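You operate a simulated robot arm through the tools that you are given. There is no shell and no other tool.

Carry out the task below with a simulated robot arm. There is one attempt and no reset: what you move stays moved.

JOB
Test the orange cell and sort it into the lane the screen names.
Fine: contact slide back. Where these are worked on the way, their far stop is far enough and under half their travel is too little: contact slide.

The check looks at the end state, three seconds after you hand in, the way a careful person would. Anything else that was tipped, shoved, dropped, spilled or broken makes it a failure.

ROBOT AND FRAMES
A 7-joint arm with a two-finger gripper, fixed in place. Base frame: the origin is at the foot of the arm, x ahead of it, y to its left, z up. Readings come in mm, degrees, newtons and seconds.
With the tool pointing down near the work surface it reaches from about 260 to 600 mm from the base axis. Its first joint turns from -143.0 to 143.0 degrees. Payload 1.08 kg.
Tool frame: the origin (TCP) lies between the finger pads and is the grasp point; the fingertips stand 16 mm ahead of it; z points along the fingers, y is the line along which they close. Largest opening 88 mm; the body of the gripper starts 58 mm behind the TCP.
Orientation is that of the tool frame in the base frame, as a unit quaternion [x, y, z, w]. With the fingers straight down and closing along the base's y, the tool's x points along the base's -x, its y along +y and its z along -z.

CONTROLS
- The arm moves only by the tool apply_moves. Its argument "plan" is a list of rows, each a list of 6 numbers: the shift along the base's x, y, z in units of 25 mm (1.0 is 25 mm), then the turn, a rotation vector about the base's x, y, z in units of 4 degrees (1.0 is 4 degrees). In form: [[x, y, z, wx, wy, wz], ...]. A call has 1 to 20 rows; each row shifts and turns the commanded pose from where the row before left it. "fingers" is the gripper command, from -1 (shut) to 1 (fully open), values between in proportion, set as the call begins (left out, the last holds). A call with a number of a shift or a turn outside -1 to 1 is refused whole. A row lasts 0.2 s, in which the tool goes at most 50 mm and 8.6 degrees; a call with a longer step from one row to the next is refused whole, and so is a gripper value outside its range. Where a pose cannot be reached the arm comes as near as it can. A force on the tool above 40 N (or 10 N above the force at the start of the call, whichever is more), or a blocked arm, ends the call early, and 0.2 s more pass. Each finger halts on what it meets, pressing with about 20 N; the grip force reading is that of the motor and also rises with nothing between the fingers. The clock runs only during rows and for 0.2 s after the last one: add rows that do not move to give the fingers time. The reply holds the time, the measured pose of the TCP, the force on the tool along the base axes, the opening and the grip force, in the units named above and with some noise, with the torque about the TCP (base axes, N m) and any sound that the robot's microphone picked up.
- Cameras (640 x 400 px; columns grow to the right, rows downward): "scene" is fixed at [221.1, -498.1, 572.6]; the picture's right is [0.95, -0.30, 0.00], its down [-0.21, -0.68, -0.71] and it looks along [0.21, 0.67, -0.71] (base axes); focal length 269 px, centre (320, 200). "wrist" rides on the gripper at [82, -8, -92] in the tool frame; the picture's right is [0.10, 0.99, 0.00], its down [-0.70, 0.07, -0.71] and it looks along [-0.71, 0.07, 0.70] (tool axes); focal length 256 px, centre (320, 200). There is no depth. A picture from a camera that has moved, and an enlarged one, comes with that camera's place and axes in the base frame and with its lens.
- grab_frame(camera): a new picture of that camera. The clock stands still meanwhile.
- close_up(camera, box): a new picture of the part [left, top, right, bottom] of that camera's present view, enlarged. The clock stands still meanwhile.
- hand_in(): hands the job in; it is judged then, once.

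Places have to be worked out from the pictures, the camera data and where the tool is seen. Open the gripper and draw the arm clear of the work before you hand the job in, unless the task says otherwise.

The tools are called after ">>>" by a JSON object that holds its "op" and its "data". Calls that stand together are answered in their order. apply_moves: Moves the arm, as the interface text tells. Its arguments: {"type":"object","properties":{"plan":{"type":"array","items":{"type":"array","items":{"type":"number"}}},"fingers":{"type":"number"}},"required":["plan"]} The other tools are called the same way: grab_frame (camera) takes a picture; close_up (camera, box) takes an enlarged picture of a part of a camera's view; hand_in () hands the job in.

At the start:

```text
time_s: 0.0
tcp_pos: [426.2, 7.8, 305.3]
tcp_rot: [0.0, 1.0, 0.0, -0.001]
contact_force: [0.6, -0.5, 0.9]
ft_torque: [-0.01, 0.0, 0.0]
width: 88.0
gripper_force: 0.0
```

scene: 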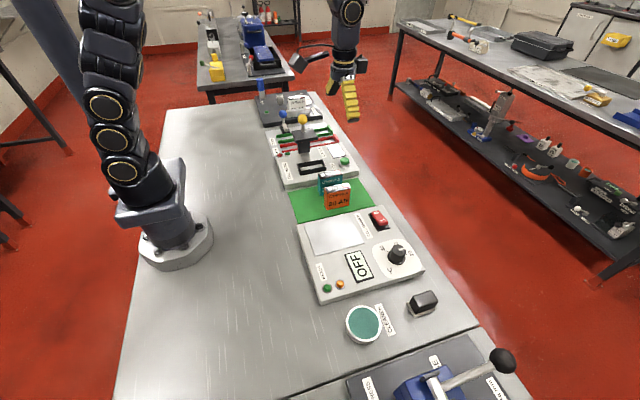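
wrist: 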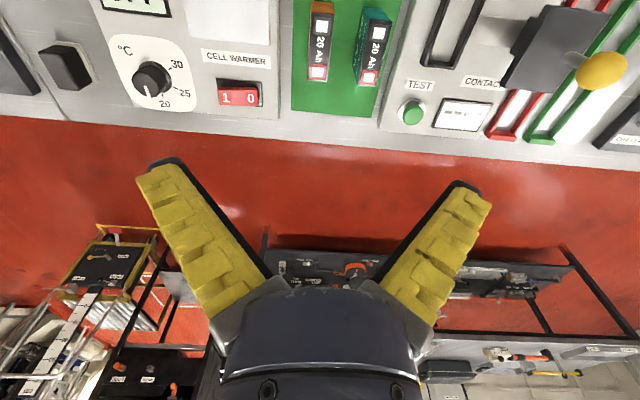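

I'll begin by looking closely at the pictures: the orange and teal cells stand on a green mat, with the tester beyond them and a cell warmer nearer to the scene camera. I take close-ups to read the labels.

>>> {"op": "close_up", "data": {"camera": "scene", "box": [240, 80, 400, 180]}}

>>> {"op": "close_up", "data": {"camera": "scene", "box": [270, 160, 430, 260]}}

>>> {"op": "close_up", "data": {"camera": "scene", "box": [280, 240, 536, 400]}}

>>> {"op": "close_up", "data": {"camera": "wrist", "box": [380, 0, 640, 162]}}

```text
4.00 times, centred on (320, 130) of scene
camera zoom: at [221.1, -498.1, 572.6], right [0.95, -0.3, 0.0], down [-0.21, -0.68, -0.71], along [0.21, 0.67, -0.71], focal length 1075 px, centre (320, 480)
```

zoom: 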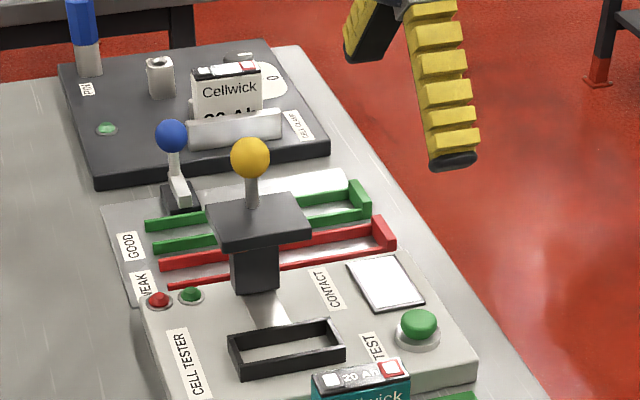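

```text
4.00 times, centred on (350, 210) of scene
camera zoom: at [221.1, -498.1, 572.6], right [0.95, -0.3, 0.0], down [-0.21, -0.68, -0.71], along [0.21, 0.67, -0.71], focal length 1075 px, centre (200, 160)
```

zoom: 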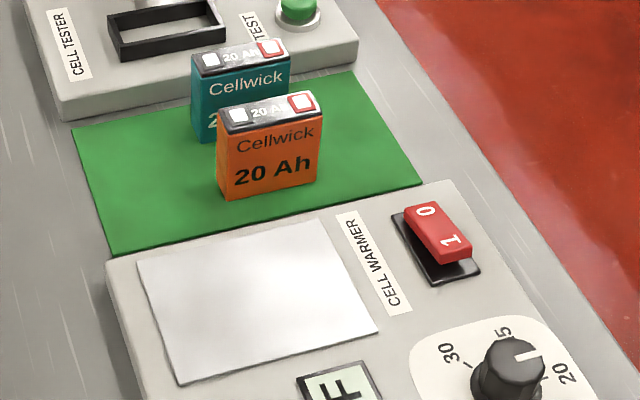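

```text
2.50 times, centred on (408, 320) of scene
camera zoom: at [221.1, -498.1, 572.6], right [0.95, -0.3, 0.0], down [-0.21, -0.68, -0.71], along [0.21, 0.67, -0.71], focal length 672 px, centre (100, -100)
```

zoom: 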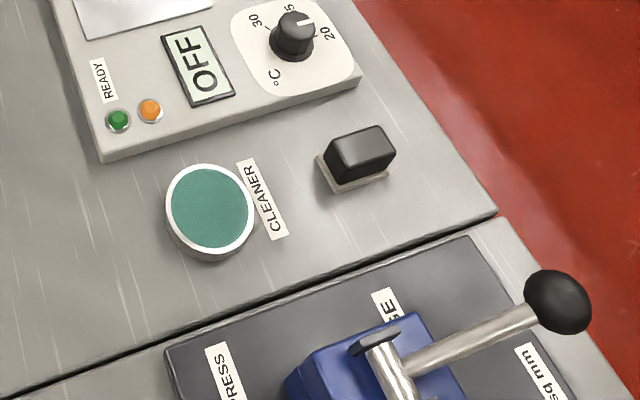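

```text
2.46 times, centred on (510, 81) of wrist
camera zoom: at [345.0, -0.3, 396.0], right [-0.1, 0.99, 0.0], down [0.7, 0.07, 0.71], along [0.71, 0.07, -0.7], focal length 630 px, centre (-148, 493)
```

zoom: 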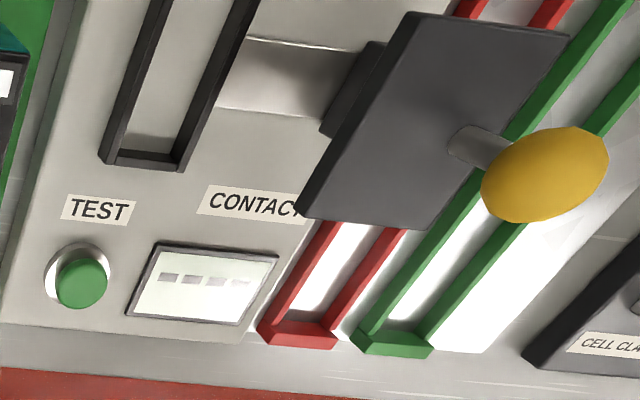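

The orange cell seems to stand near x 394–468, y about 3, roughly 70 mm tall, with the teal one behind it. I zoom in further for accurate edges of the cells, the tester well, the slide and the lanes.

>>> {"op": "close_up", "data": {"camera": "scene", "box": [304, 160, 368, 220]}}

>>> {"op": "close_up", "data": {"camera": "scene", "box": [265, 105, 345, 155]}}

>>> {"op": "close_up", "data": {"camera": "scene", "box": [285, 135, 365, 185]}}

>>> {"op": "close_up", "data": {"camera": "wrist", "box": [260, 0, 440, 112]}}

```text
6.67 times, centred on (336, 190) of scene
camera zoom: at [221.1, -498.1, 572.6], right [0.95, -0.3, 0.0], down [-0.21, -0.68, -0.71], along [0.21, 0.67, -0.71], focal length 1792 px, centre (213, 267)
```

zoom: 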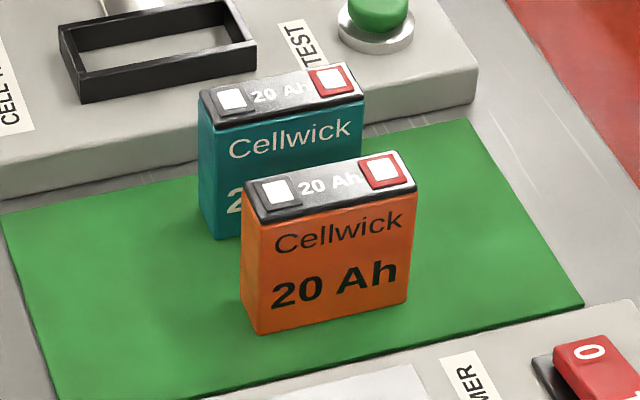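

```text
8.00 times, centred on (305, 130) of scene
camera zoom: at [221.1, -498.1, 572.6], right [0.95, -0.3, 0.0], down [-0.21, -0.68, -0.71], along [0.21, 0.67, -0.71], focal length 2151 px, centre (440, 760)
```

zoom: 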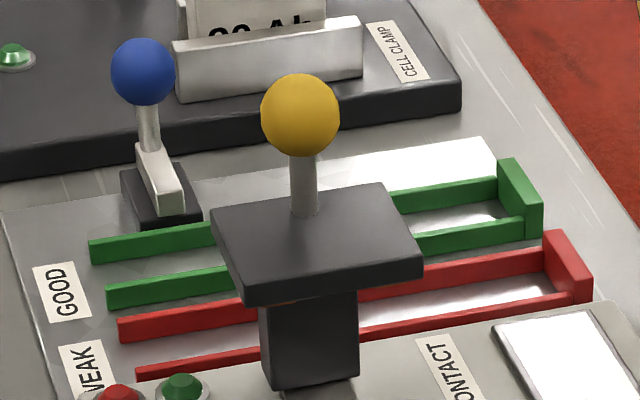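

```text
8.00 times, centred on (325, 160) of scene
camera zoom: at [221.1, -498.1, 572.6], right [0.95, -0.3, 0.0], down [-0.21, -0.68, -0.71], along [0.21, 0.67, -0.71], focal length 2151 px, centre (280, 520)
```

zoom: 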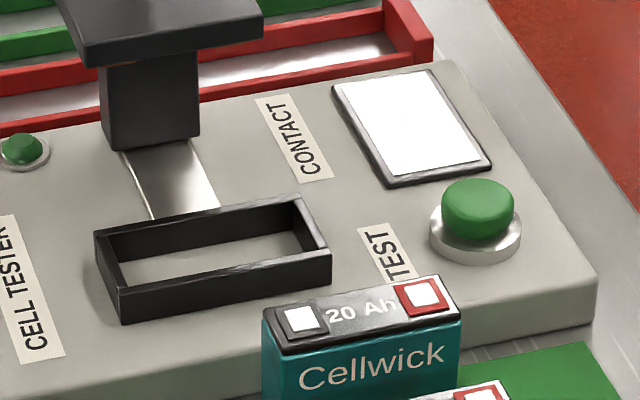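

```text
3.56 times, centred on (350, 56) of wrist
camera zoom: at [345.0, -0.3, 396.0], right [-0.1, 0.99, 0.0], down [0.7, 0.07, 0.71], along [0.71, 0.07, -0.7], focal length 910 px, centre (213, 712)
```

zoom: 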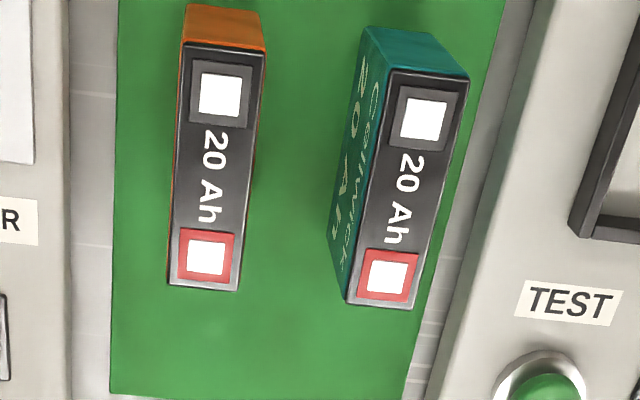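

I put the orange cell at x 396–467, y −3 to 21 with its top at z≈70, the teal cell at y 58–82, and the tester well centred near (403, 168). Next I move high and back toward the base, so the wrist camera can look down on the tester, slide and lanes.

>>> {"op": "apply_moves", "data": {"plan": [[-0.7, 0.95, 0, 0, 0, 0], [-0.7, 0.95, 0, 0, 0, 0], [-0.7, 0.95, 0, 0, 0, 0], [-0.7, 0.95, 0, 0, 0, 0], [-0.7, 0.95, 0, 0, 0, 0], [-0.7, 0.95, 0, 0, 0, 0], [-0.7, 0.95, 0, 0, 0, 0], [0, 0, 0, 0, 0, 0]], "fingers": 0.1}}

>>> {"op": "grab_frame", "data": {"camera": "wrist"}}

>>> {"op": "grab_frame", "data": {"camera": "scene"}}

```text
time_s: 1.8
tcp_pos: [303.8, 175.0, 306.2]
tcp_rot: [0.0, 1.0, 0.0, 0.001]
contact_force: [-0.6, 0.1, 0.5]
ft_torque: [0.02, -0.03, -0.03]
width: 52.9
gripper_force: 3.5
```

```text
taken
camera wrist: at [222.3, 167.7, 396.8], right [-0.1, 0.99, 0.0], down [0.7, 0.07, 0.71], along [0.71, 0.07, -0.7], focal length 256 px, centre (320, 200)
```

wrist: 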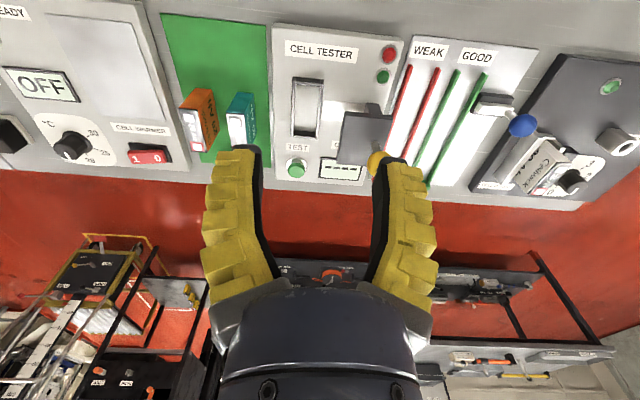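

```text
taken
```

scene: 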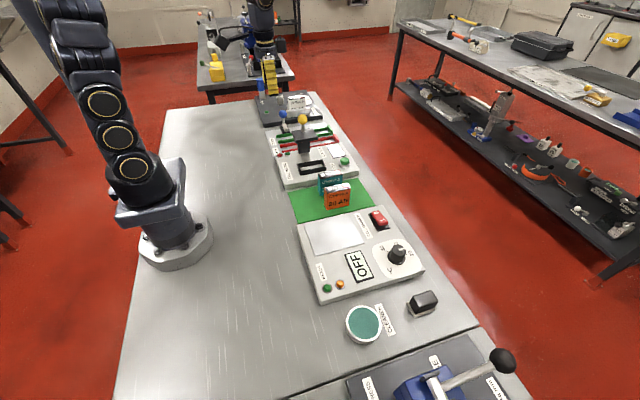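

The view is now good: the tester, its slide, the lanes and the blue knob are all in view. I enlarge those parts for measurement.

>>> {"op": "close_up", "data": {"camera": "wrist", "box": [264, 20, 424, 200]}}

>>> {"op": "close_up", "data": {"camera": "wrist", "box": [376, 30, 640, 210]}}

>>> {"op": "close_up", "data": {"camera": "wrist", "box": [150, 20, 310, 180]}}

```text
2.22 times, centred on (344, 110) of wrist
camera zoom: at [222.3, 167.7, 396.8], right [-0.1, 0.99, 0.0], down [0.7, 0.07, 0.71], along [0.71, 0.07, -0.7], focal length 569 px, centre (267, 400)
```

zoom: 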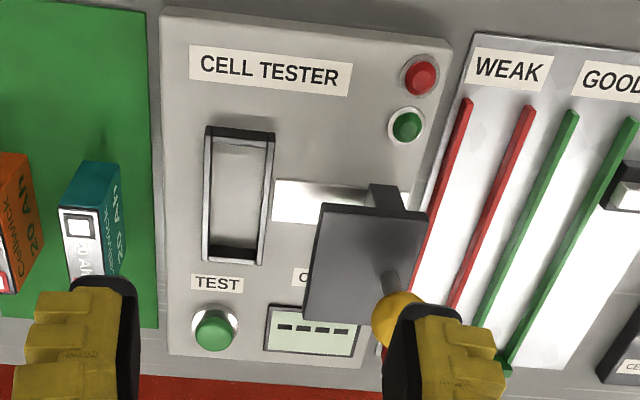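

```text
2.22 times, centred on (508, 120) of wrist
camera zoom: at [222.3, 167.7, 396.8], right [-0.1, 0.99, 0.0], down [0.7, 0.07, 0.71], along [0.71, 0.07, -0.7], focal length 569 px, centre (-98, 378)
```

zoom: 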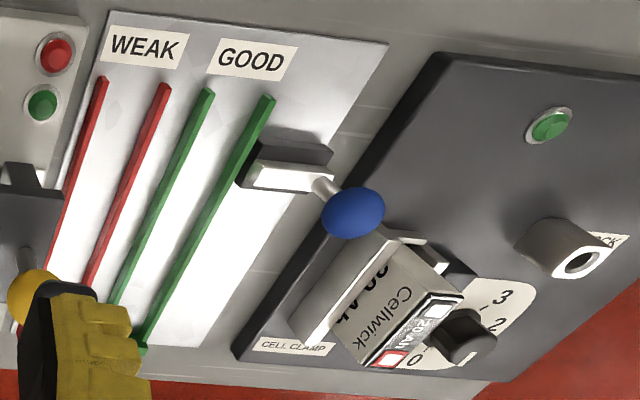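

```text
2.50 times, centred on (230, 100) of wrist
camera zoom: at [222.3, 167.7, 396.8], right [-0.1, 0.99, 0.0], down [0.7, 0.07, 0.71], along [0.71, 0.07, -0.7], focal length 640 px, centre (545, 450)
```

zoom: 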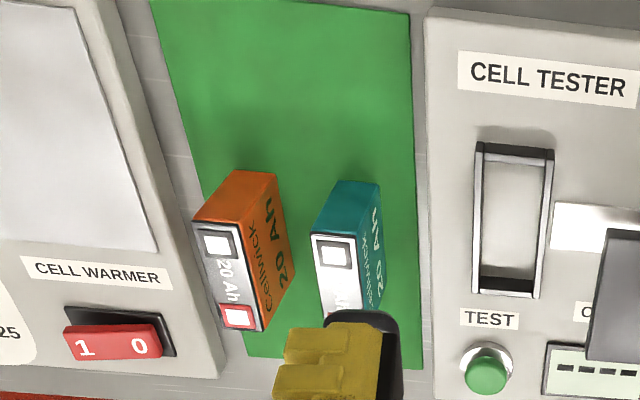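

The lanes sit at y≈325 (WEAK) and y≈394 (GOOD), the slide knob is near (400, 255, 153) and the well is near (400, 167). I now go over the orange cell at about (431.5, 9) with a narrowed opening to stay clear of the teal one, and stop above it to check alignment.

>>> {"op": "apply_moves", "data": {"plan": [[0.73, -0.9486, 0, 0, 0, 0], [0.73, -0.9486, 0, 0, 0, 0], [0.73, -0.9486, 0, 0, 0, 0], [0.73, -0.9486, 0, 0, 0, 0], [0.73, -0.9486, 0, 0, 0, 0], [0.73, -0.9486, 0, 0, 0, 0], [0.73, -0.9486, 0, 0, 0, 0], [0, 0, -0.93, 0, 0, 0], [0, 0, -0.93, 0, 0, 0], [0, 0, -0.93, 0, 0, 0], [0, 0, -0.93, 0, 0, 0], [0, 0, -0.93, 0, 0, 0], [0, 0, -0.93, 0, 0, 0], [0, 0, -0.93, 0, 0, 0], [0, 0, 0, 0, 0, 0]], "fingers": 0.15}}

>>> {"op": "grab_frame", "data": {"camera": "wrist"}}

>>> {"op": "close_up", "data": {"camera": "scene", "box": [270, 110, 430, 230]}}

```text
time_s: 5.0
tcp_pos: [429.7, 9.5, 144.1]
tcp_rot: [-0.001, 1.0, 0.0, 0.0]
contact_force: [-0.5, -0.2, -0.3]
ft_torque: [0.01, -0.01, 0.02]
width: 55.2
gripper_force: 2.6
```

```text
taken
camera wrist: at [348.6, 1.4, 235.2], right [-0.1, 0.99, 0.0], down [0.7, 0.07, 0.71], along [0.71, 0.07, -0.7], focal length 256 px, centre (320, 200)
```

wrist: 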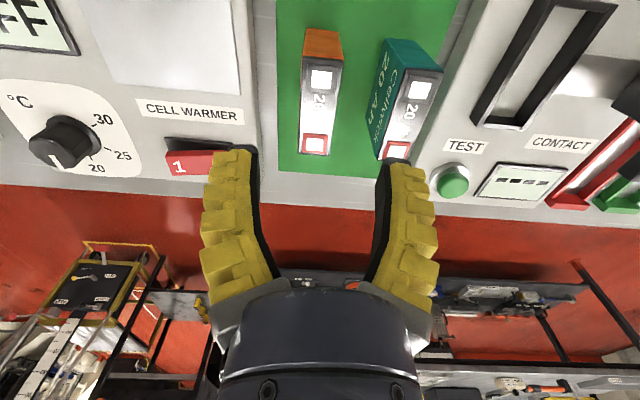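

```text
3.33 times, centred on (350, 170) of scene
camera zoom: at [221.1, -498.1, 572.6], right [0.95, -0.3, 0.0], down [-0.21, -0.68, -0.71], along [0.21, 0.67, -0.71], focal length 896 px, centre (220, 300)
```

zoom: 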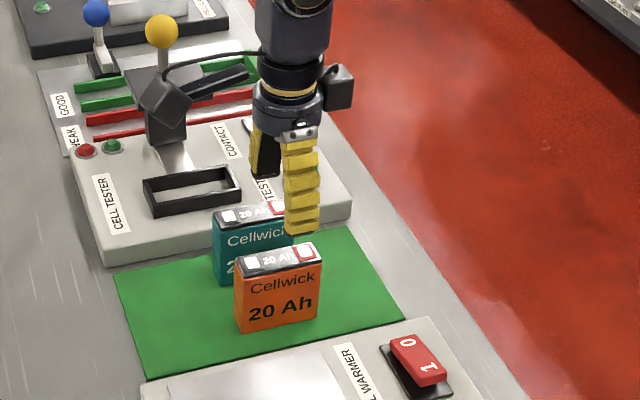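

The cell lies between the fingers, centred near (432, 8.5), and the teal cell is well outside the right finger. I go down to z≈52, then close.

>>> {"op": "apply_moves", "data": {"plan": [[0.08, -0.03, -0.9, 0, 0, 0], [0, 0, -0.9, 0, 0, 0], [0, 0, -0.9, 0, 0, 0], [0, 0, -0.7, 0, 0, 0], [0, 0, -0.3, 0, 0, 0], [0, 0, 0, 0, 0, 0]]}}

>>> {"op": "close_up", "data": {"camera": "scene", "box": [290, 140, 390, 230]}}

>>> {"op": "grab_frame", "data": {"camera": "wrist"}}

```text
time_s: 6.4
tcp_pos: [433.6, 7.3, 51.1]
tcp_rot: [0.001, 1.0, 0.0, -0.001]
contact_force: [-0.5, 0.0, 0.1]
ft_torque: [-0.01, 0.03, 0.02]
width: 54.7
gripper_force: 3.6
```

```text
4.44 times, centred on (340, 185) of scene
camera zoom: at [221.1, -498.1, 572.6], right [0.95, -0.3, 0.0], down [-0.21, -0.68, -0.71], along [0.21, 0.67, -0.71], focal length 1195 px, centre (231, 267)
```

zoom: 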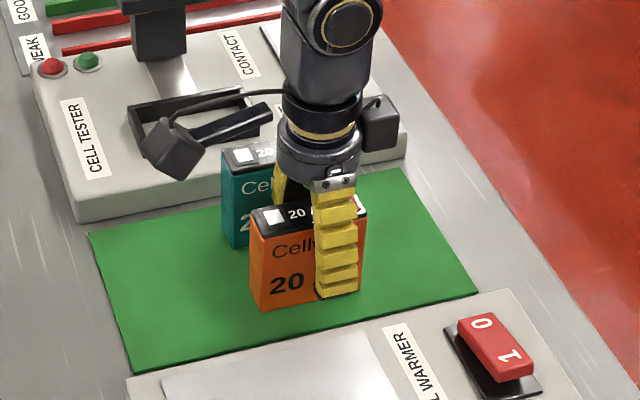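

```text
taken
camera wrist: at [351.9, -0.7, 141.6], right [-0.1, 0.99, 0.0], down [0.7, 0.07, 0.71], along [0.71, 0.07, -0.7], focal length 256 px, centre (320, 200)
```

wrist: 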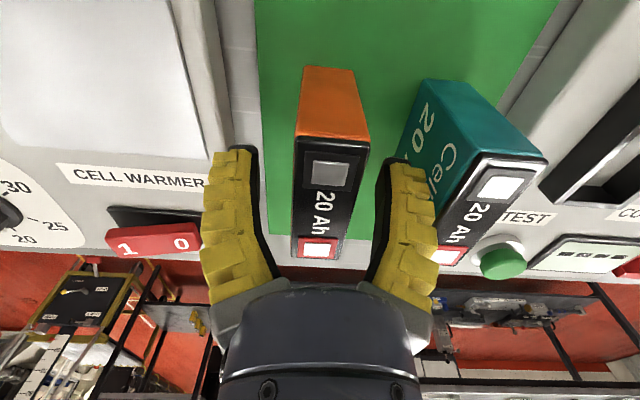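

The fingers straddle the cell with free space on both sides. I close on it.

>>> {"op": "apply_moves", "data": {"plan": [[0, 0, 0, 0, 0, 0], [0, 0, 0, 0, 0, 0], [0, 0, 0, 0, 0, 0], [0, 0, 0, 0, 0, 0]], "fingers": -1}}

>>> {"op": "grab_frame", "data": {"camera": "wrist"}}

```text
time_s: 7.4
tcp_pos: [433.6, 8.2, 51.9]
tcp_rot: [0.0, 1.0, 0.0, 0.001]
contact_force: [-3.0, 5.1, 13.7]
ft_torque: [0.12, 0.05, -0.02]
width: 17.8
gripper_force: 19.6
```

```text
taken
camera wrist: at [352.1, -0.6, 141.8], right [-0.1, 0.99, 0.0], down [0.7, 0.07, 0.71], along [0.71, 0.07, -0.7], focal length 256 px, centre (320, 200)
```

wrist: 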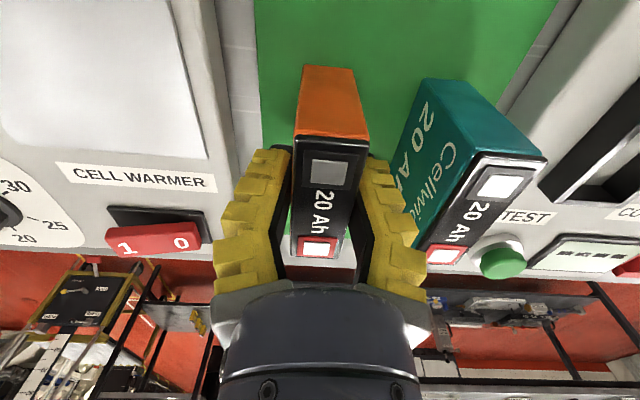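

The fingers have closed on the cell (17.8 mm reading, 19.6 N). I lift a little first to check the hold.

>>> {"op": "apply_moves", "data": {"plan": [[0, 0, 0.4, 0, 0, 0], [0, 0, 0.6, 0, 0, 0], [0, 0, 0.6, 0, 0, 0], [0, 0, 0, 0, 0, 0]]}}

>>> {"op": "grab_frame", "data": {"camera": "wrist"}}

>>> {"op": "close_up", "data": {"camera": "scene", "box": [290, 140, 390, 230]}}

```text
time_s: 8.4
tcp_pos: [432.9, 7.3, 91.4]
tcp_rot: [0.001, 1.0, 0.0, 0.0]
contact_force: [0.8, -0.8, -2.5]
ft_torque: [0.01, 0.01, 0.02]
width: 15.8
gripper_force: 20.3
```

```text
taken
camera wrist: at [351.9, -0.3, 181.4], right [-0.1, 0.99, 0.0], down [0.7, 0.07, 0.71], along [0.71, 0.07, -0.7], focal length 256 px, centre (320, 200)
```

wrist: 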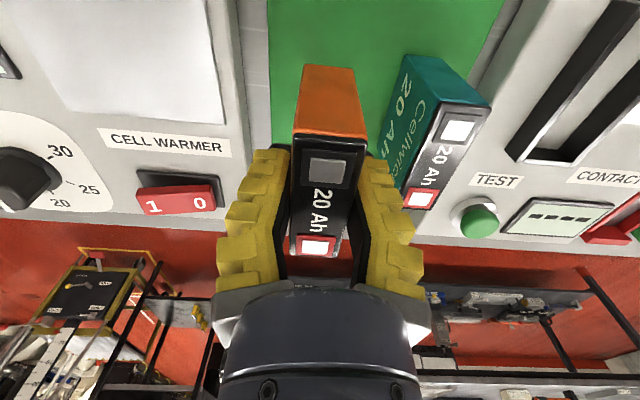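

```text
4.44 times, centred on (340, 185) of scene
camera zoom: at [221.1, -498.1, 572.6], right [0.95, -0.3, 0.0], down [-0.21, -0.68, -0.71], along [0.21, 0.67, -0.71], focal length 1195 px, centre (231, 267)
```

zoom: 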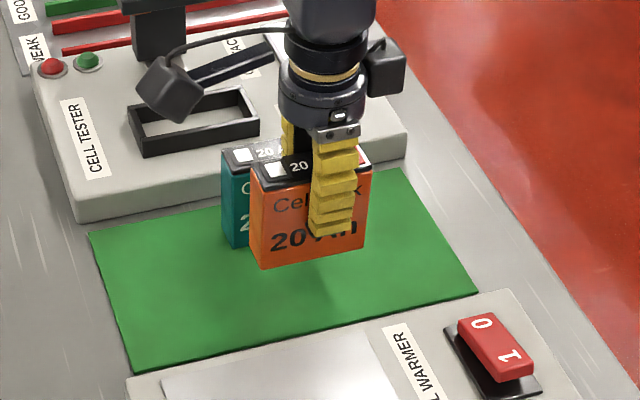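

The cell is held level. I lift it clear of the teal cell and carry it over the tester well, staying high, then look.

>>> {"op": "apply_moves", "data": {"plan": [[0, 0, 0.8, 0, 0, 0], [0, 0, 0.8, 0, 0, 0], [0, 0, 0.8, 0, 0, 0], [0, 0, 0.8, 0, 0, 0], [0, 0, 0.8, 0, 0, 0], [-0.171, 0.8, 0, 0, 0, 0], [-0.171, 0.8, 0, 0, 0, 0], [-0.171, 0.8, 0, 0, 0, 0], [-0.171, 0.8, 0, 0, 0, 0], [-0.171, 0.8, 0, 0, 0, 0], [-0.171, 0.8, 0, 0, 0, 0], [-0.171, 0.8, 0, 0, 0, 0], [0, 0.78, 0, 0, 0, 0], [0, 0, 0, 0, 0, 0]]}}

>>> {"op": "grab_frame", "data": {"camera": "wrist"}}

>>> {"op": "close_up", "data": {"camera": "scene", "box": [260, 80, 380, 190]}}

```text
time_s: 11.4
tcp_pos: [403.1, 167.7, 188.6]
tcp_rot: [-0.001, 1.0, 0.001, 0.001]
contact_force: [-0.1, -0.5, -2.3]
ft_torque: [-0.01, 0.0, 0.03]
width: 15.8
gripper_force: 20.4
```

```text
taken
camera wrist: at [322.2, 159.3, 279.6], right [-0.1, 0.99, 0.0], down [0.7, 0.07, 0.71], along [0.71, 0.07, -0.7], focal length 256 px, centre (320, 200)
```

wrist: 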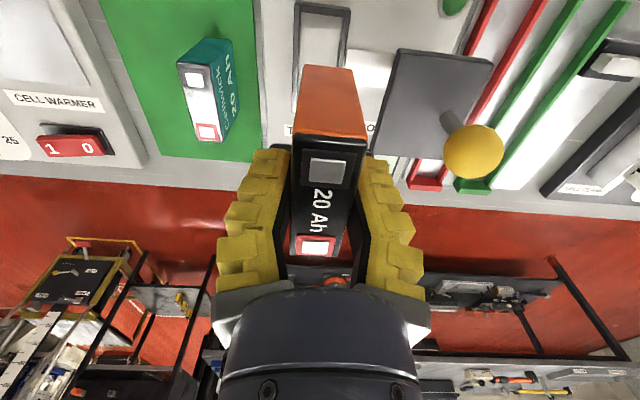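

```text
3.64 times, centred on (320, 135) of scene
camera zoom: at [221.1, -498.1, 572.6], right [0.95, -0.3, 0.0], down [-0.21, -0.68, -0.71], along [0.21, 0.67, -0.71], focal length 978 px, centre (320, 436)
```

zoom: 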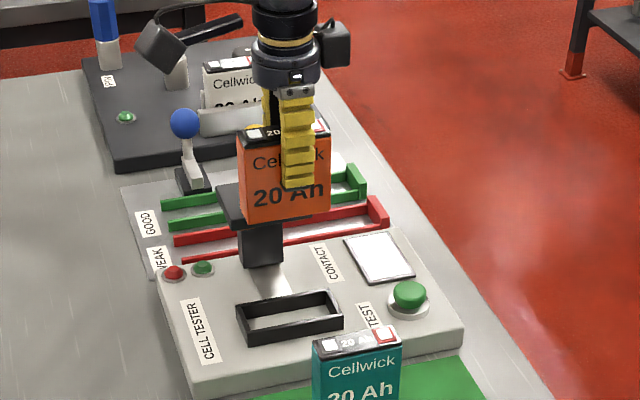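

I zoom in on the well beneath the cell to line it up.

>>> {"op": "close_up", "data": {"camera": "wrist", "box": [260, 0, 420, 120]}}

>>> {"op": "close_up", "data": {"camera": "scene", "box": [285, 130, 365, 185]}}

```text
3.33 times, centred on (340, 60) of wrist
camera zoom: at [322.2, 159.3, 279.6], right [-0.1, 0.99, 0.0], down [0.7, 0.07, 0.71], along [0.71, 0.07, -0.7], focal length 853 px, centre (253, 667)
```

zoom: 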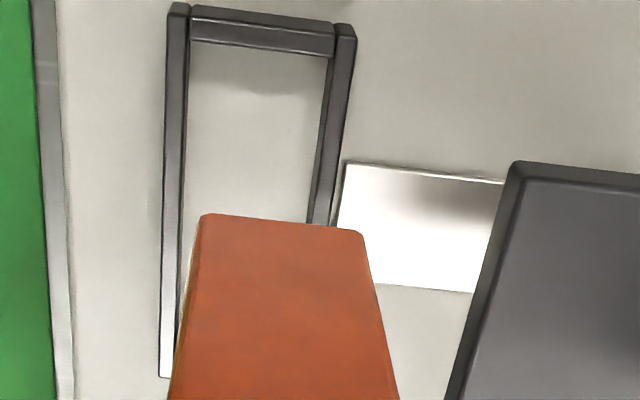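

```text
7.27 times, centred on (325, 158) of scene
camera zoom: at [221.1, -498.1, 572.6], right [0.95, -0.3, 0.0], down [-0.21, -0.68, -0.71], along [0.21, 0.67, -0.71], focal length 1955 px, centre (284, 509)
```

zoom: 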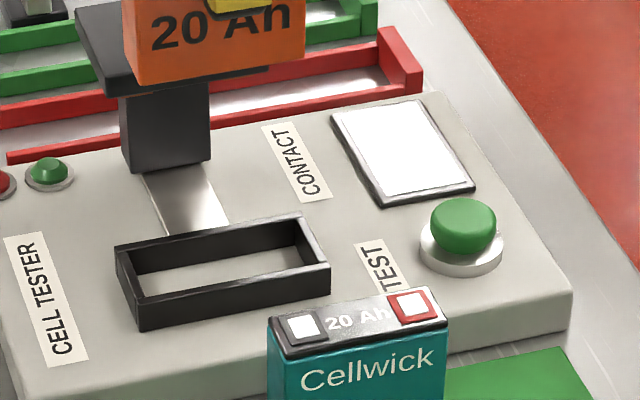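

The well's inside measures about 78 × 33 mm, centred near (401, 166), against a 70 × 25 mm cell. I shift slightly in y and lower until the cell's bottom is just above the rim.

>>> {"op": "apply_moves", "data": {"plan": [[0, -0.05, -0.8, 0, 0, 0], [0, 0, -0.8, 0, 0, 0], [0, 0, -0.8, 0, 0, 0], [0, 0, -0.8, 0, 0, 0], [0, 0, -0.5, 0, 0, 0], [0, 0, 0, 0, 0, 0]]}}

>>> {"op": "close_up", "data": {"camera": "scene", "box": [280, 115, 360, 185]}}

>>> {"op": "grab_frame", "data": {"camera": "wrist"}}

>>> {"op": "close_up", "data": {"camera": "wrist", "box": [220, 0, 440, 150]}}

```text
time_s: 12.8
tcp_pos: [403.5, 165.6, 97.1]
tcp_rot: [0.0, 1.0, 0.0, 0.0]
contact_force: [-0.5, 0.6, -2.5]
ft_torque: [0.0, 0.02, -0.03]
width: 15.6
gripper_force: 20.0
```

```text
5.71 times, centred on (320, 150) of scene
camera zoom: at [221.1, -498.1, 572.6], right [0.95, -0.3, 0.0], down [-0.21, -0.68, -0.71], along [0.21, 0.67, -0.71], focal length 1536 px, centre (320, 486)
```

zoom: 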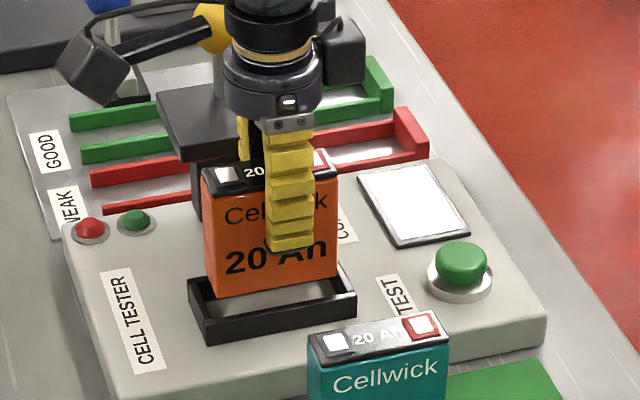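

```text
taken
camera wrist: at [322.6, 157.9, 187.7], right [-0.1, 0.99, 0.0], down [0.7, 0.07, 0.71], along [0.71, 0.07, -0.7], focal length 256 px, centre (320, 200)
```

wrist: 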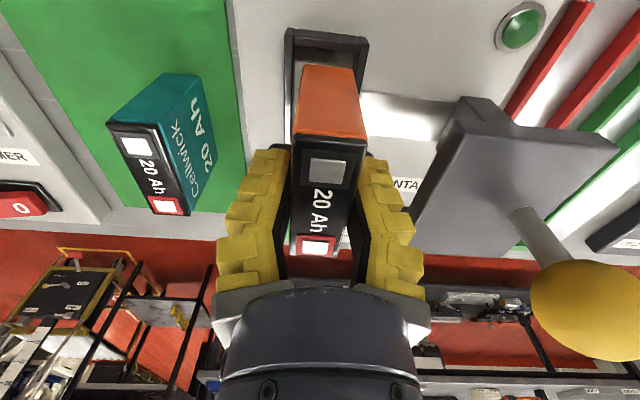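

```text
2.67 times, centred on (330, 75) of wrist
camera zoom: at [322.6, 157.9, 187.7], right [-0.1, 0.99, 0.0], down [0.7, 0.07, 0.71], along [0.71, 0.07, -0.7], focal length 683 px, centre (293, 533)
```

zoom: 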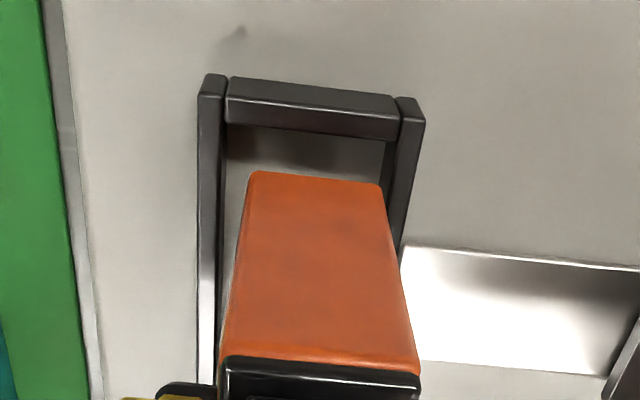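

The cell is centred over the well within about 1 mm. I lower it most of the way in, then feel for the floor.

>>> {"op": "apply_moves", "data": {"plan": [[0, -0.03, -0.3, 0, 0, 0], [0, 0, -0.3, 0, 0, 0], [0, 0, -0.16, 0, 0, 0], [0, 0, 0, 0, 0, 0]]}}

>>> {"op": "close_up", "data": {"camera": "scene", "box": [280, 115, 360, 185]}}

>>> {"op": "close_up", "data": {"camera": "wrist", "box": [220, 0, 440, 150]}}

```text
time_s: 13.8
tcp_pos: [404.4, 165.0, 78.6]
tcp_rot: [0.0, 1.0, 0.0, 0.0]
contact_force: [-0.1, -0.6, -2.4]
ft_torque: [0.02, -0.03, -0.02]
width: 15.7
gripper_force: 19.4
```

```text
5.71 times, centred on (320, 150) of scene
camera zoom: at [221.1, -498.1, 572.6], right [0.95, -0.3, 0.0], down [-0.21, -0.68, -0.71], along [0.21, 0.67, -0.71], focal length 1536 px, centre (320, 486)
```

zoom: 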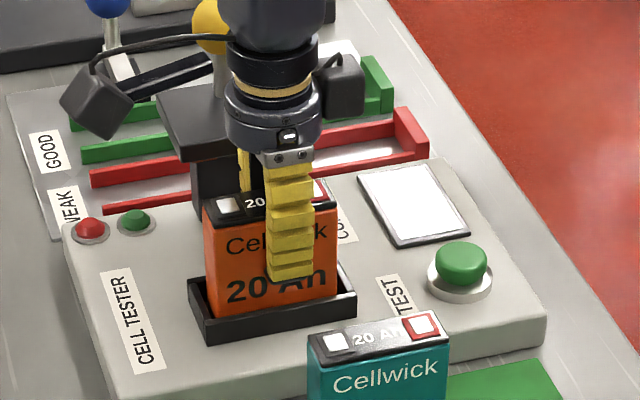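

```text
2.67 times, centred on (330, 75) of wrist
camera zoom: at [322.4, 157.3, 168.8], right [-0.1, 0.99, 0.0], down [0.7, 0.07, 0.71], along [0.71, 0.07, -0.71], focal length 683 px, centre (293, 533)
```

zoom: 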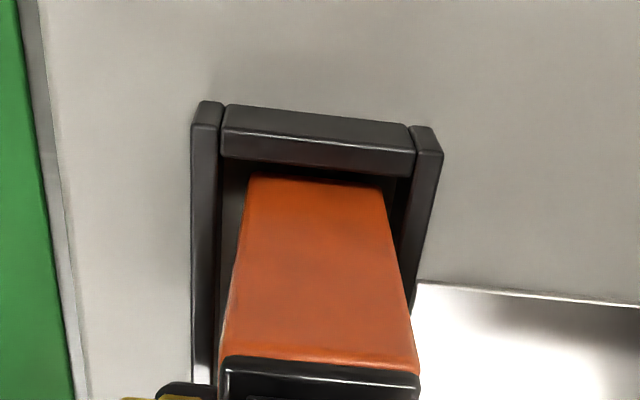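

The cell is inside the well with no contact yet. I lower in small steps until it rests.

>>> {"op": "apply_moves", "data": {"plan": [[0, 0, -0.08, 0, 0, 0], [0, 0, -0.08, 0, 0, 0], [0, 0, 0, 0, 0, 0]]}}

```text
time_s: 14.6
tcp_pos: [404.9, 166.2, 75.5]
tcp_rot: [-0.001, 1.0, 0.0, 0.0]
contact_force: [-0.9, -1.1, -2.1]
ft_torque: [-0.01, -0.05, 0.04]
width: 15.6
gripper_force: 19.7
```

No contact yet at z≈75.5. I continue in small steps.

>>> {"op": "apply_moves", "data": {"plan": [[0, 0, -0.06, 0, 0, 0], [0, 0, -0.06, 0, 0, 0], [0, 0, 0, 0, 0, 0]]}}

```text
time_s: 15.4
tcp_pos: [405.0, 166.5, 71.4]
tcp_rot: [0.0, 1.0, 0.0, 0.001]
contact_force: [-1.7, 0.5, 15.3]
ft_torque: [0.02, 0.04, -0.02]
width: 18.7
gripper_force: 20.2
```

The cell has touched the floor (15 N up). I release with a modest opening to keep clear of the contact plate.

>>> {"op": "apply_moves", "data": {"plan": [[0, 0, 0.02, 0, 0, 0], [0, 0, 0, 0, 0, 0], [0, 0, 0, 0, 0, 0]], "fingers": -0.05}}

>>> {"op": "grab_frame", "data": {"camera": "wrist"}}

>>> {"op": "close_up", "data": {"camera": "scene", "box": [280, 115, 360, 185]}}

```text
time_s: 16.2
tcp_pos: [403.3, 165.1, 72.2]
tcp_rot: [-0.001, 1.0, 0.0, 0.001]
contact_force: [-0.1, 0.3, -0.4]
ft_torque: [-0.03, -0.06, 0.0]
width: 46.5
gripper_force: 3.7
```

```text
taken
camera wrist: at [322.2, 157.5, 162.6], right [-0.1, 0.99, 0.0], down [0.7, 0.07, 0.71], along [0.71, 0.07, -0.71], focal length 256 px, centre (320, 200)
```

wrist: 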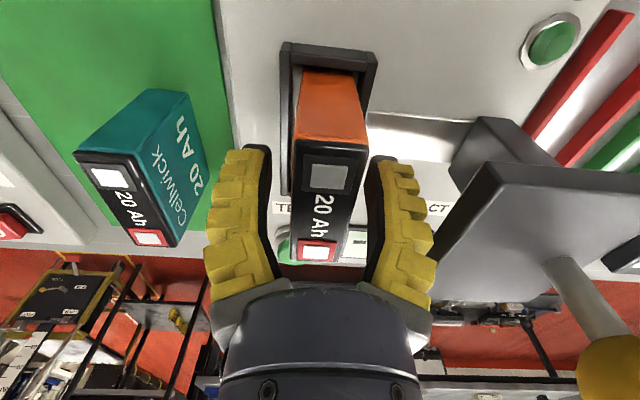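

```text
5.71 times, centred on (320, 150) of scene
camera zoom: at [221.1, -498.1, 572.6], right [0.95, -0.3, 0.0], down [-0.21, -0.68, -0.71], along [0.21, 0.67, -0.71], focal length 1536 px, centre (320, 486)
```

zoom: 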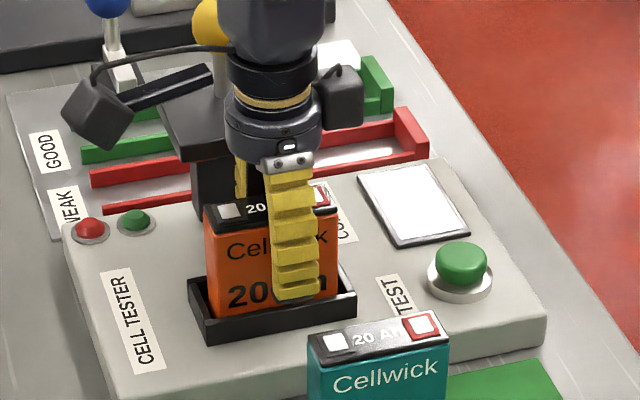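

The cell sits in the well. I retreat straight up and look at the slide from above.

>>> {"op": "apply_moves", "data": {"plan": [[0, 0, 0.5, 0, 0, 0], [0, 0, 0.9, 0, 0, 0], [0, 0, 0.9, 0, 0, 0], [0, 0, 0.9, 0, 0, 0], [0, 0, 0.9, 0, 0, 0], [0, 0, 0.9, 0, 0, 0], [-0.5, 0, 0.9, 0, 0, 0], [-0.9, 0, 0.5, 0, 0, 0], [-0.9, 0, 0, 0, 0, 0], [0, 0, 0, 0, 0, 0]]}}

>>> {"op": "grab_frame", "data": {"camera": "wrist"}}

>>> {"op": "close_up", "data": {"camera": "scene", "box": [260, 90, 370, 190]}}

```text
time_s: 18.4
tcp_pos: [343.9, 165.2, 233.3]
tcp_rot: [0.0, 1.0, 0.0, 0.001]
contact_force: [-0.1, -0.7, -0.5]
ft_torque: [-0.02, -0.02, 0.0]
width: 46.3
gripper_force: 3.5
```

```text
taken
camera wrist: at [262.8, 157.2, 324.0], right [-0.1, 0.99, 0.0], down [0.7, 0.07, 0.71], along [0.71, 0.07, -0.7], focal length 256 px, centre (320, 200)
```

wrist: 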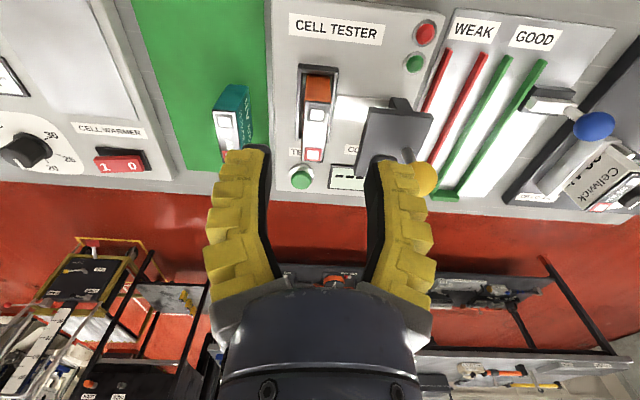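

```text
4.00 times, centred on (315, 140) of scene
camera zoom: at [221.1, -498.1, 572.6], right [0.95, -0.3, 0.0], down [-0.21, -0.68, -0.71], along [0.21, 0.67, -0.71], focal length 1075 px, centre (340, 440)
```

zoom: 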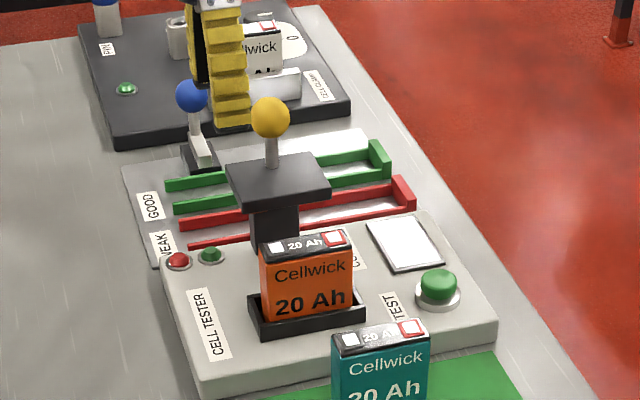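

The cell stands properly in the well with its top below the plate. I open wider and move over the yellow knob, still above it, to check alignment.

>>> {"op": "apply_moves", "data": {"plan": [[0.45, 0.72, 0, 0, 0, 0], [0.45, 0.72, 0, 0, 0, 0], [0.45, 0.72, 0, 0, 0, 0], [0.45, 0.72, 0, 0, 0, 0], [0.45, 0.72, -0.3, 0, 0, 0], [0, 0, -0.3, 0, 0, 0], [0, 0, 0, 0, 0, 0]], "fingers": 0.7}}

>>> {"op": "grab_frame", "data": {"camera": "wrist"}}

>>> {"op": "close_up", "data": {"camera": "scene", "box": [260, 70, 370, 160]}}

```text
time_s: 20.0
tcp_pos: [403.0, 255.7, 216.9]
tcp_rot: [0.0, 1.0, 0.0, 0.0]
contact_force: [0.5, 1.0, -0.4]
ft_torque: [0.0, 0.03, 0.01]
width: 77.2
gripper_force: 1.6
```

```text
taken
camera wrist: at [320.5, 247.2, 307.8], right [-0.1, 0.99, 0.0], down [0.7, 0.07, 0.71], along [0.7, 0.07, -0.71], focal length 256 px, centre (320, 200)
```

wrist: 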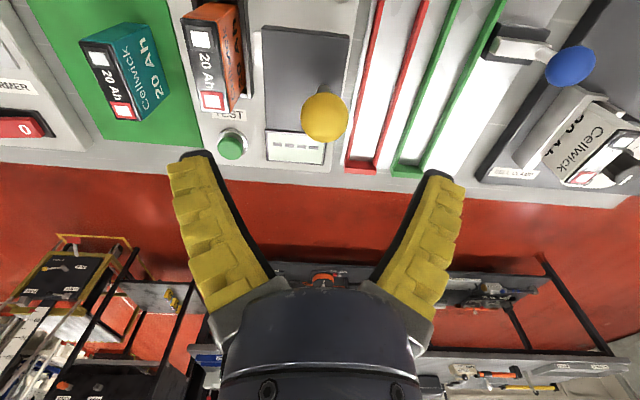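

```text
4.44 times, centred on (315, 115) of scene
camera zoom: at [221.1, -498.1, 572.6], right [0.95, -0.3, 0.0], down [-0.21, -0.68, -0.71], along [0.21, 0.67, -0.71], focal length 1195 px, centre (342, 578)
```

zoom: 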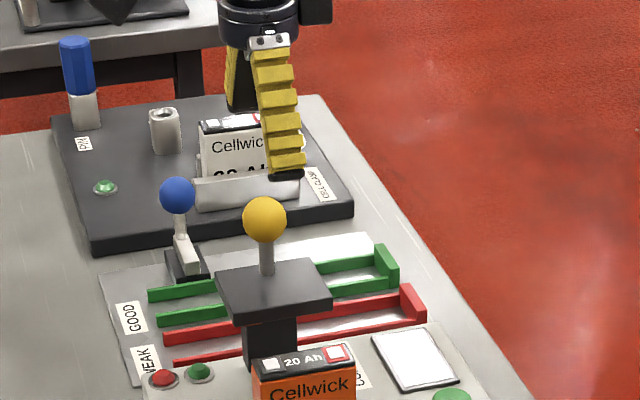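

Triangulating from both cameras puts the knob's ball at about (401.5, 258, 151.5), radius 15 mm. I centre on it and go down around it, then close.

>>> {"op": "apply_moves", "data": {"plan": [[-0.02, 0.11, -0.6, 0, 0, 0], [0, 0, -0.7, 0, 0, 0], [0, 0, -0.7, 0, 0, 0], [0, 0, -0.65, 0, 0, 0], [0, 0, 0, 0, 0, 0]]}}

>>> {"op": "grab_frame", "data": {"camera": "wrist"}}

>>> {"op": "close_up", "data": {"camera": "scene", "box": [260, 90, 370, 180]}}

```text
time_s: 21.2
tcp_pos: [401.6, 258.1, 150.9]
tcp_rot: [0.0, 1.0, -0.001, 0.0]
contact_force: [-0.2, -0.1, 0.9]
ft_torque: [0.02, -0.01, 0.0]
width: 77.3
gripper_force: 1.1
```

```text
taken
camera wrist: at [320.2, 250.2, 241.3], right [-0.1, 0.99, 0.0], down [0.7, 0.07, 0.71], along [0.71, 0.07, -0.7], focal length 256 px, centre (320, 200)
```

wrist: 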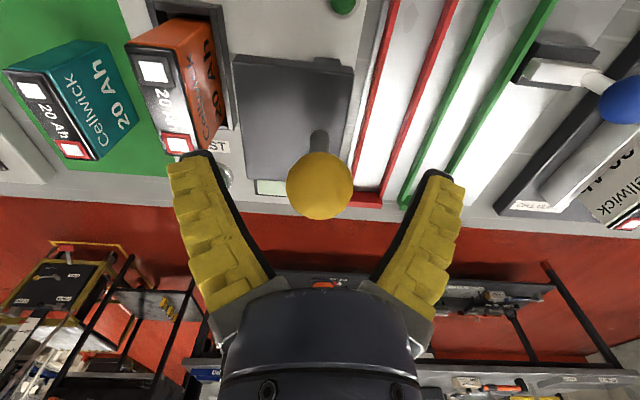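

```text
4.44 times, centred on (315, 135) of scene
camera zoom: at [221.1, -498.1, 572.6], right [0.95, -0.3, 0.0], down [-0.21, -0.68, -0.71], along [0.21, 0.67, -0.71], focal length 1195 px, centre (342, 489)
```

zoom: 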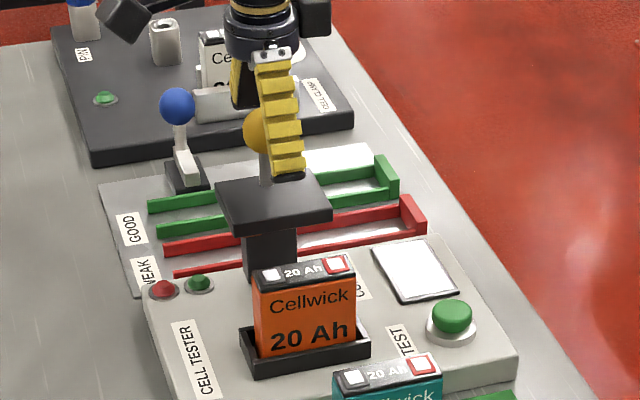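

The ball is centred between the fingers. I close on it.

>>> {"op": "apply_moves", "data": {"plan": [[0, 0, 0, 0, 0, 0], [0, 0, 0, 0, 0, 0], [0, 0, 0, 0, 0, 0], [0, 0, 0, 0, 0, 0]], "fingers": -1}}

>>> {"op": "grab_frame", "data": {"camera": "wrist"}}

```text
time_s: 22.2
tcp_pos: [402.6, 257.6, 150.0]
tcp_rot: [0.0, 1.0, -0.001, 0.001]
contact_force: [-0.2, -2.6, -5.0]
ft_torque: [-0.01, -0.26, -0.01]
width: 26.5
gripper_force: 21.8
```

```text
taken
camera wrist: at [320.2, 250.0, 241.1], right [-0.1, 0.99, 0.0], down [0.7, 0.07, 0.71], along [0.7, 0.07, -0.71], focal length 256 px, centre (320, 200)
```

wrist: 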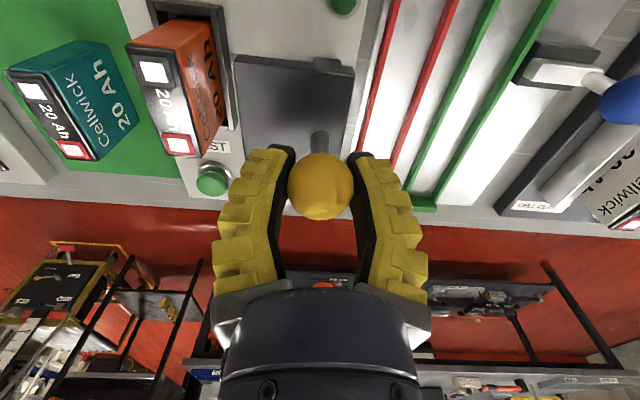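

The knob is held. I draw the slide toward the well (−y), in small rows while watching the force.

>>> {"op": "apply_moves", "data": {"plan": [[0, -0.15, 0, 0, 0, 0], [0, -0.2, 0, 0, 0, 0], [0, -0.2, 0, 0, 0, 0], [0, -0.2, 0, 0, 0, 0], [0, 0, 0, 0, 0, 0]]}}

>>> {"op": "grab_frame", "data": {"camera": "wrist"}}

>>> {"op": "close_up", "data": {"camera": "scene", "box": [260, 90, 370, 180]}}

```text
time_s: 23.4
tcp_pos: [401.4, 239.5, 150.6]
tcp_rot: [0.0, 1.0, -0.001, 0.0]
contact_force: [7.4, 0.2, -10.5]
ft_torque: [0.0, 0.12, -0.04]
width: 26.3
gripper_force: 22.2
```

```text
taken
camera wrist: at [319.8, 230.6, 241.4], right [-0.1, 0.99, 0.0], down [0.7, 0.07, 0.71], along [0.71, 0.07, -0.7], focal length 256 px, centre (320, 200)
```

wrist: 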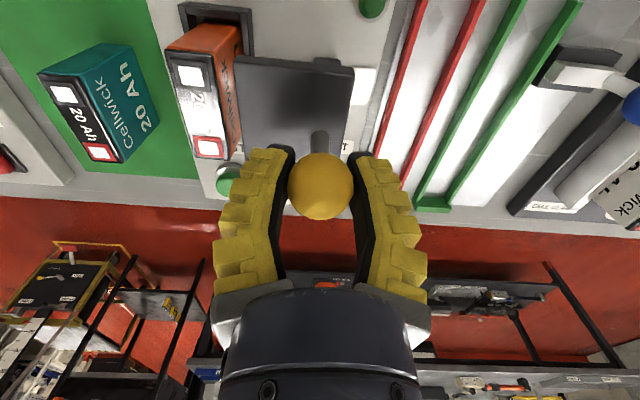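

```text
4.44 times, centred on (315, 135) of scene
camera zoom: at [221.1, -498.1, 572.6], right [0.95, -0.3, 0.0], down [-0.21, -0.68, -0.71], along [0.21, 0.67, -0.71], focal length 1195 px, centre (342, 489)
```

zoom: 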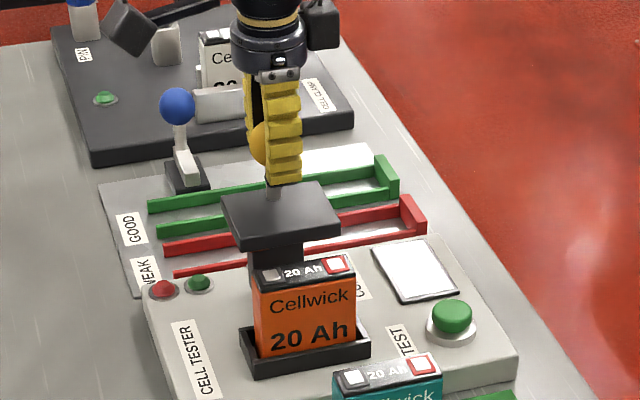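

The slide follows easily. I continue another 20 mm.

>>> {"op": "apply_moves", "data": {"plan": [[0, -0.2, 0, 0, 0, 0], [0, -0.2, 0, 0, 0, 0], [0, -0.2, 0, 0, 0, 0], [0, -0.2, 0, 0, 0, 0], [0, 0, 0, 0, 0, 0]]}}

>>> {"op": "grab_frame", "data": {"camera": "wrist"}}

>>> {"op": "close_up", "data": {"camera": "scene", "box": [260, 90, 370, 180]}}

```text
time_s: 24.6
tcp_pos: [401.4, 218.4, 151.8]
tcp_rot: [0.0, 1.0, -0.001, -0.001]
contact_force: [-0.5, -0.1, -12.5]
ft_torque: [-0.03, -0.12, -0.01]
width: 25.2
gripper_force: 22.1
```

```text
taken
camera wrist: at [319.7, 210.5, 242.5], right [-0.1, 0.99, 0.0], down [0.7, 0.07, 0.71], along [0.7, 0.07, -0.71], focal length 256 px, centre (320, 200)
```

wrist: 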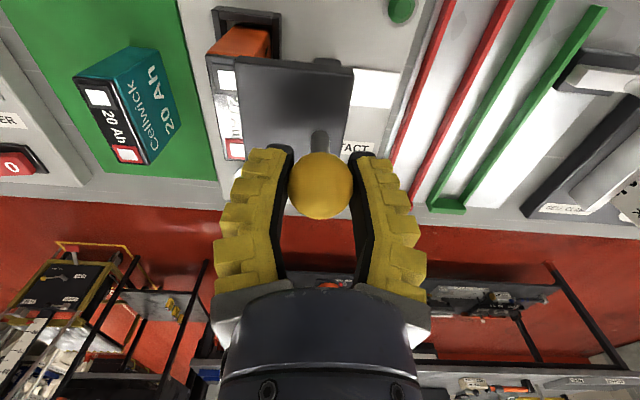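

```text
4.44 times, centred on (315, 135) of scene
camera zoom: at [221.1, -498.1, 572.6], right [0.95, -0.3, 0.0], down [-0.21, -0.68, -0.71], along [0.21, 0.67, -0.71], focal length 1195 px, centre (342, 489)
```

zoom: 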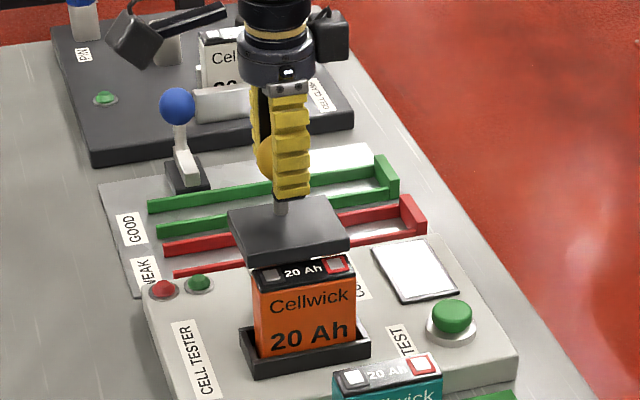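

The plate now comes over the cell without touching it. I continue in shorter steps toward the stop.

>>> {"op": "apply_moves", "data": {"plan": [[0, -0.2, 0, 0, 0, 0], [0, -0.2, 0, 0, 0, 0], [0, -0.2, 0, 0, 0, 0], [0, 0, 0, 0, 0, 0]]}}

>>> {"op": "close_up", "data": {"camera": "scene", "box": [260, 90, 370, 180]}}

```text
time_s: 25.6
tcp_pos: [401.4, 206.0, 151.2]
tcp_rot: [-0.001, 1.0, 0.002, 0.0]
contact_force: [-19.5, 18.3, -3.7]
ft_torque: [0.12, -0.18, 0.08]
width: 26.0
gripper_force: 21.9
```

```text
4.44 times, centred on (315, 135) of scene
camera zoom: at [221.1, -498.1, 572.6], right [0.95, -0.3, 0.0], down [-0.21, -0.68, -0.71], along [0.21, 0.67, -0.71], focal length 1195 px, centre (342, 489)
```

zoom: 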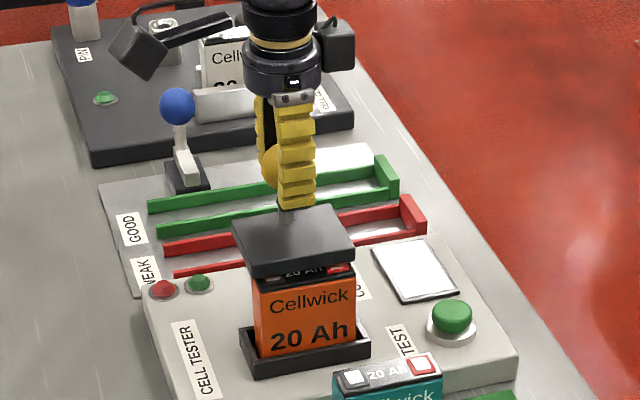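

The resistance has risen to about 18 N in y near y≈206, after about 52 mm of travel. I nudge a bit more to see whether this is the stop.

>>> {"op": "apply_moves", "data": {"plan": [[0, -0.08, 0, 0, 0, 0], [0, 0, 0, 0, 0, 0]]}}

>>> {"op": "grab_frame", "data": {"camera": "wrist"}}

>>> {"op": "close_up", "data": {"camera": "scene", "box": [280, 120, 360, 180]}}

```text
time_s: 26.2
tcp_pos: [401.1, 205.3, 150.6]
tcp_rot: [0.001, 1.0, 0.004, 0.0]
contact_force: [1.8, 4.9, -6.6]
ft_torque: [-0.14, -0.1, -0.04]
width: 26.3
gripper_force: 22.4
stopped in row 2: the force on the tool passed its limit at 40 N (the readings are from after the stop); the commanded pose is now the measured one
```

```text
taken
camera wrist: at [319.6, 197.1, 241.7], right [-0.1, 0.99, 0.01], down [0.7, 0.07, 0.71], along [0.71, 0.08, -0.7], focal length 256 px, centre (320, 200)
```

wrist: 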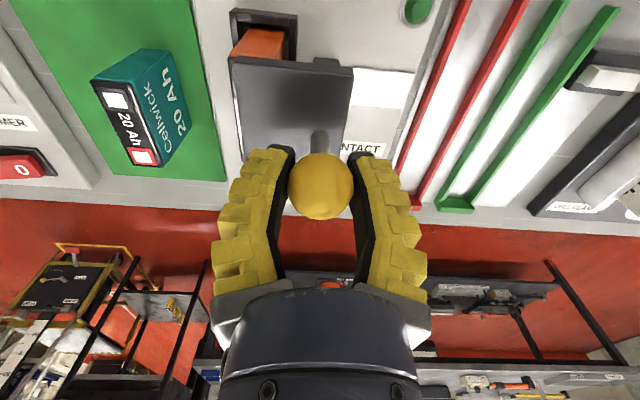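

```text
6.67 times, centred on (320, 150) of scene
camera zoom: at [221.1, -498.1, 572.6], right [0.95, -0.3, 0.0], down [-0.21, -0.68, -0.71], along [0.21, 0.67, -0.71], focal length 1792 px, centre (320, 533)
```

zoom: 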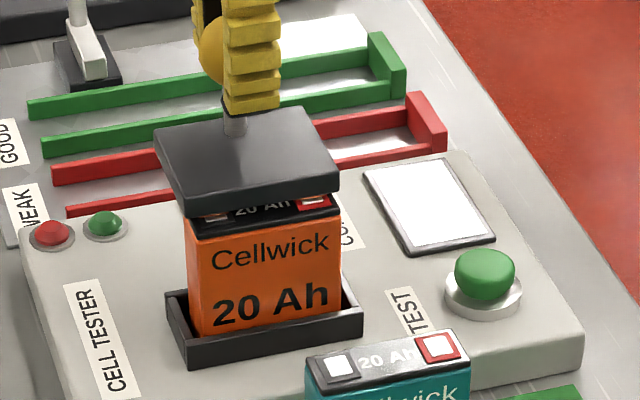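

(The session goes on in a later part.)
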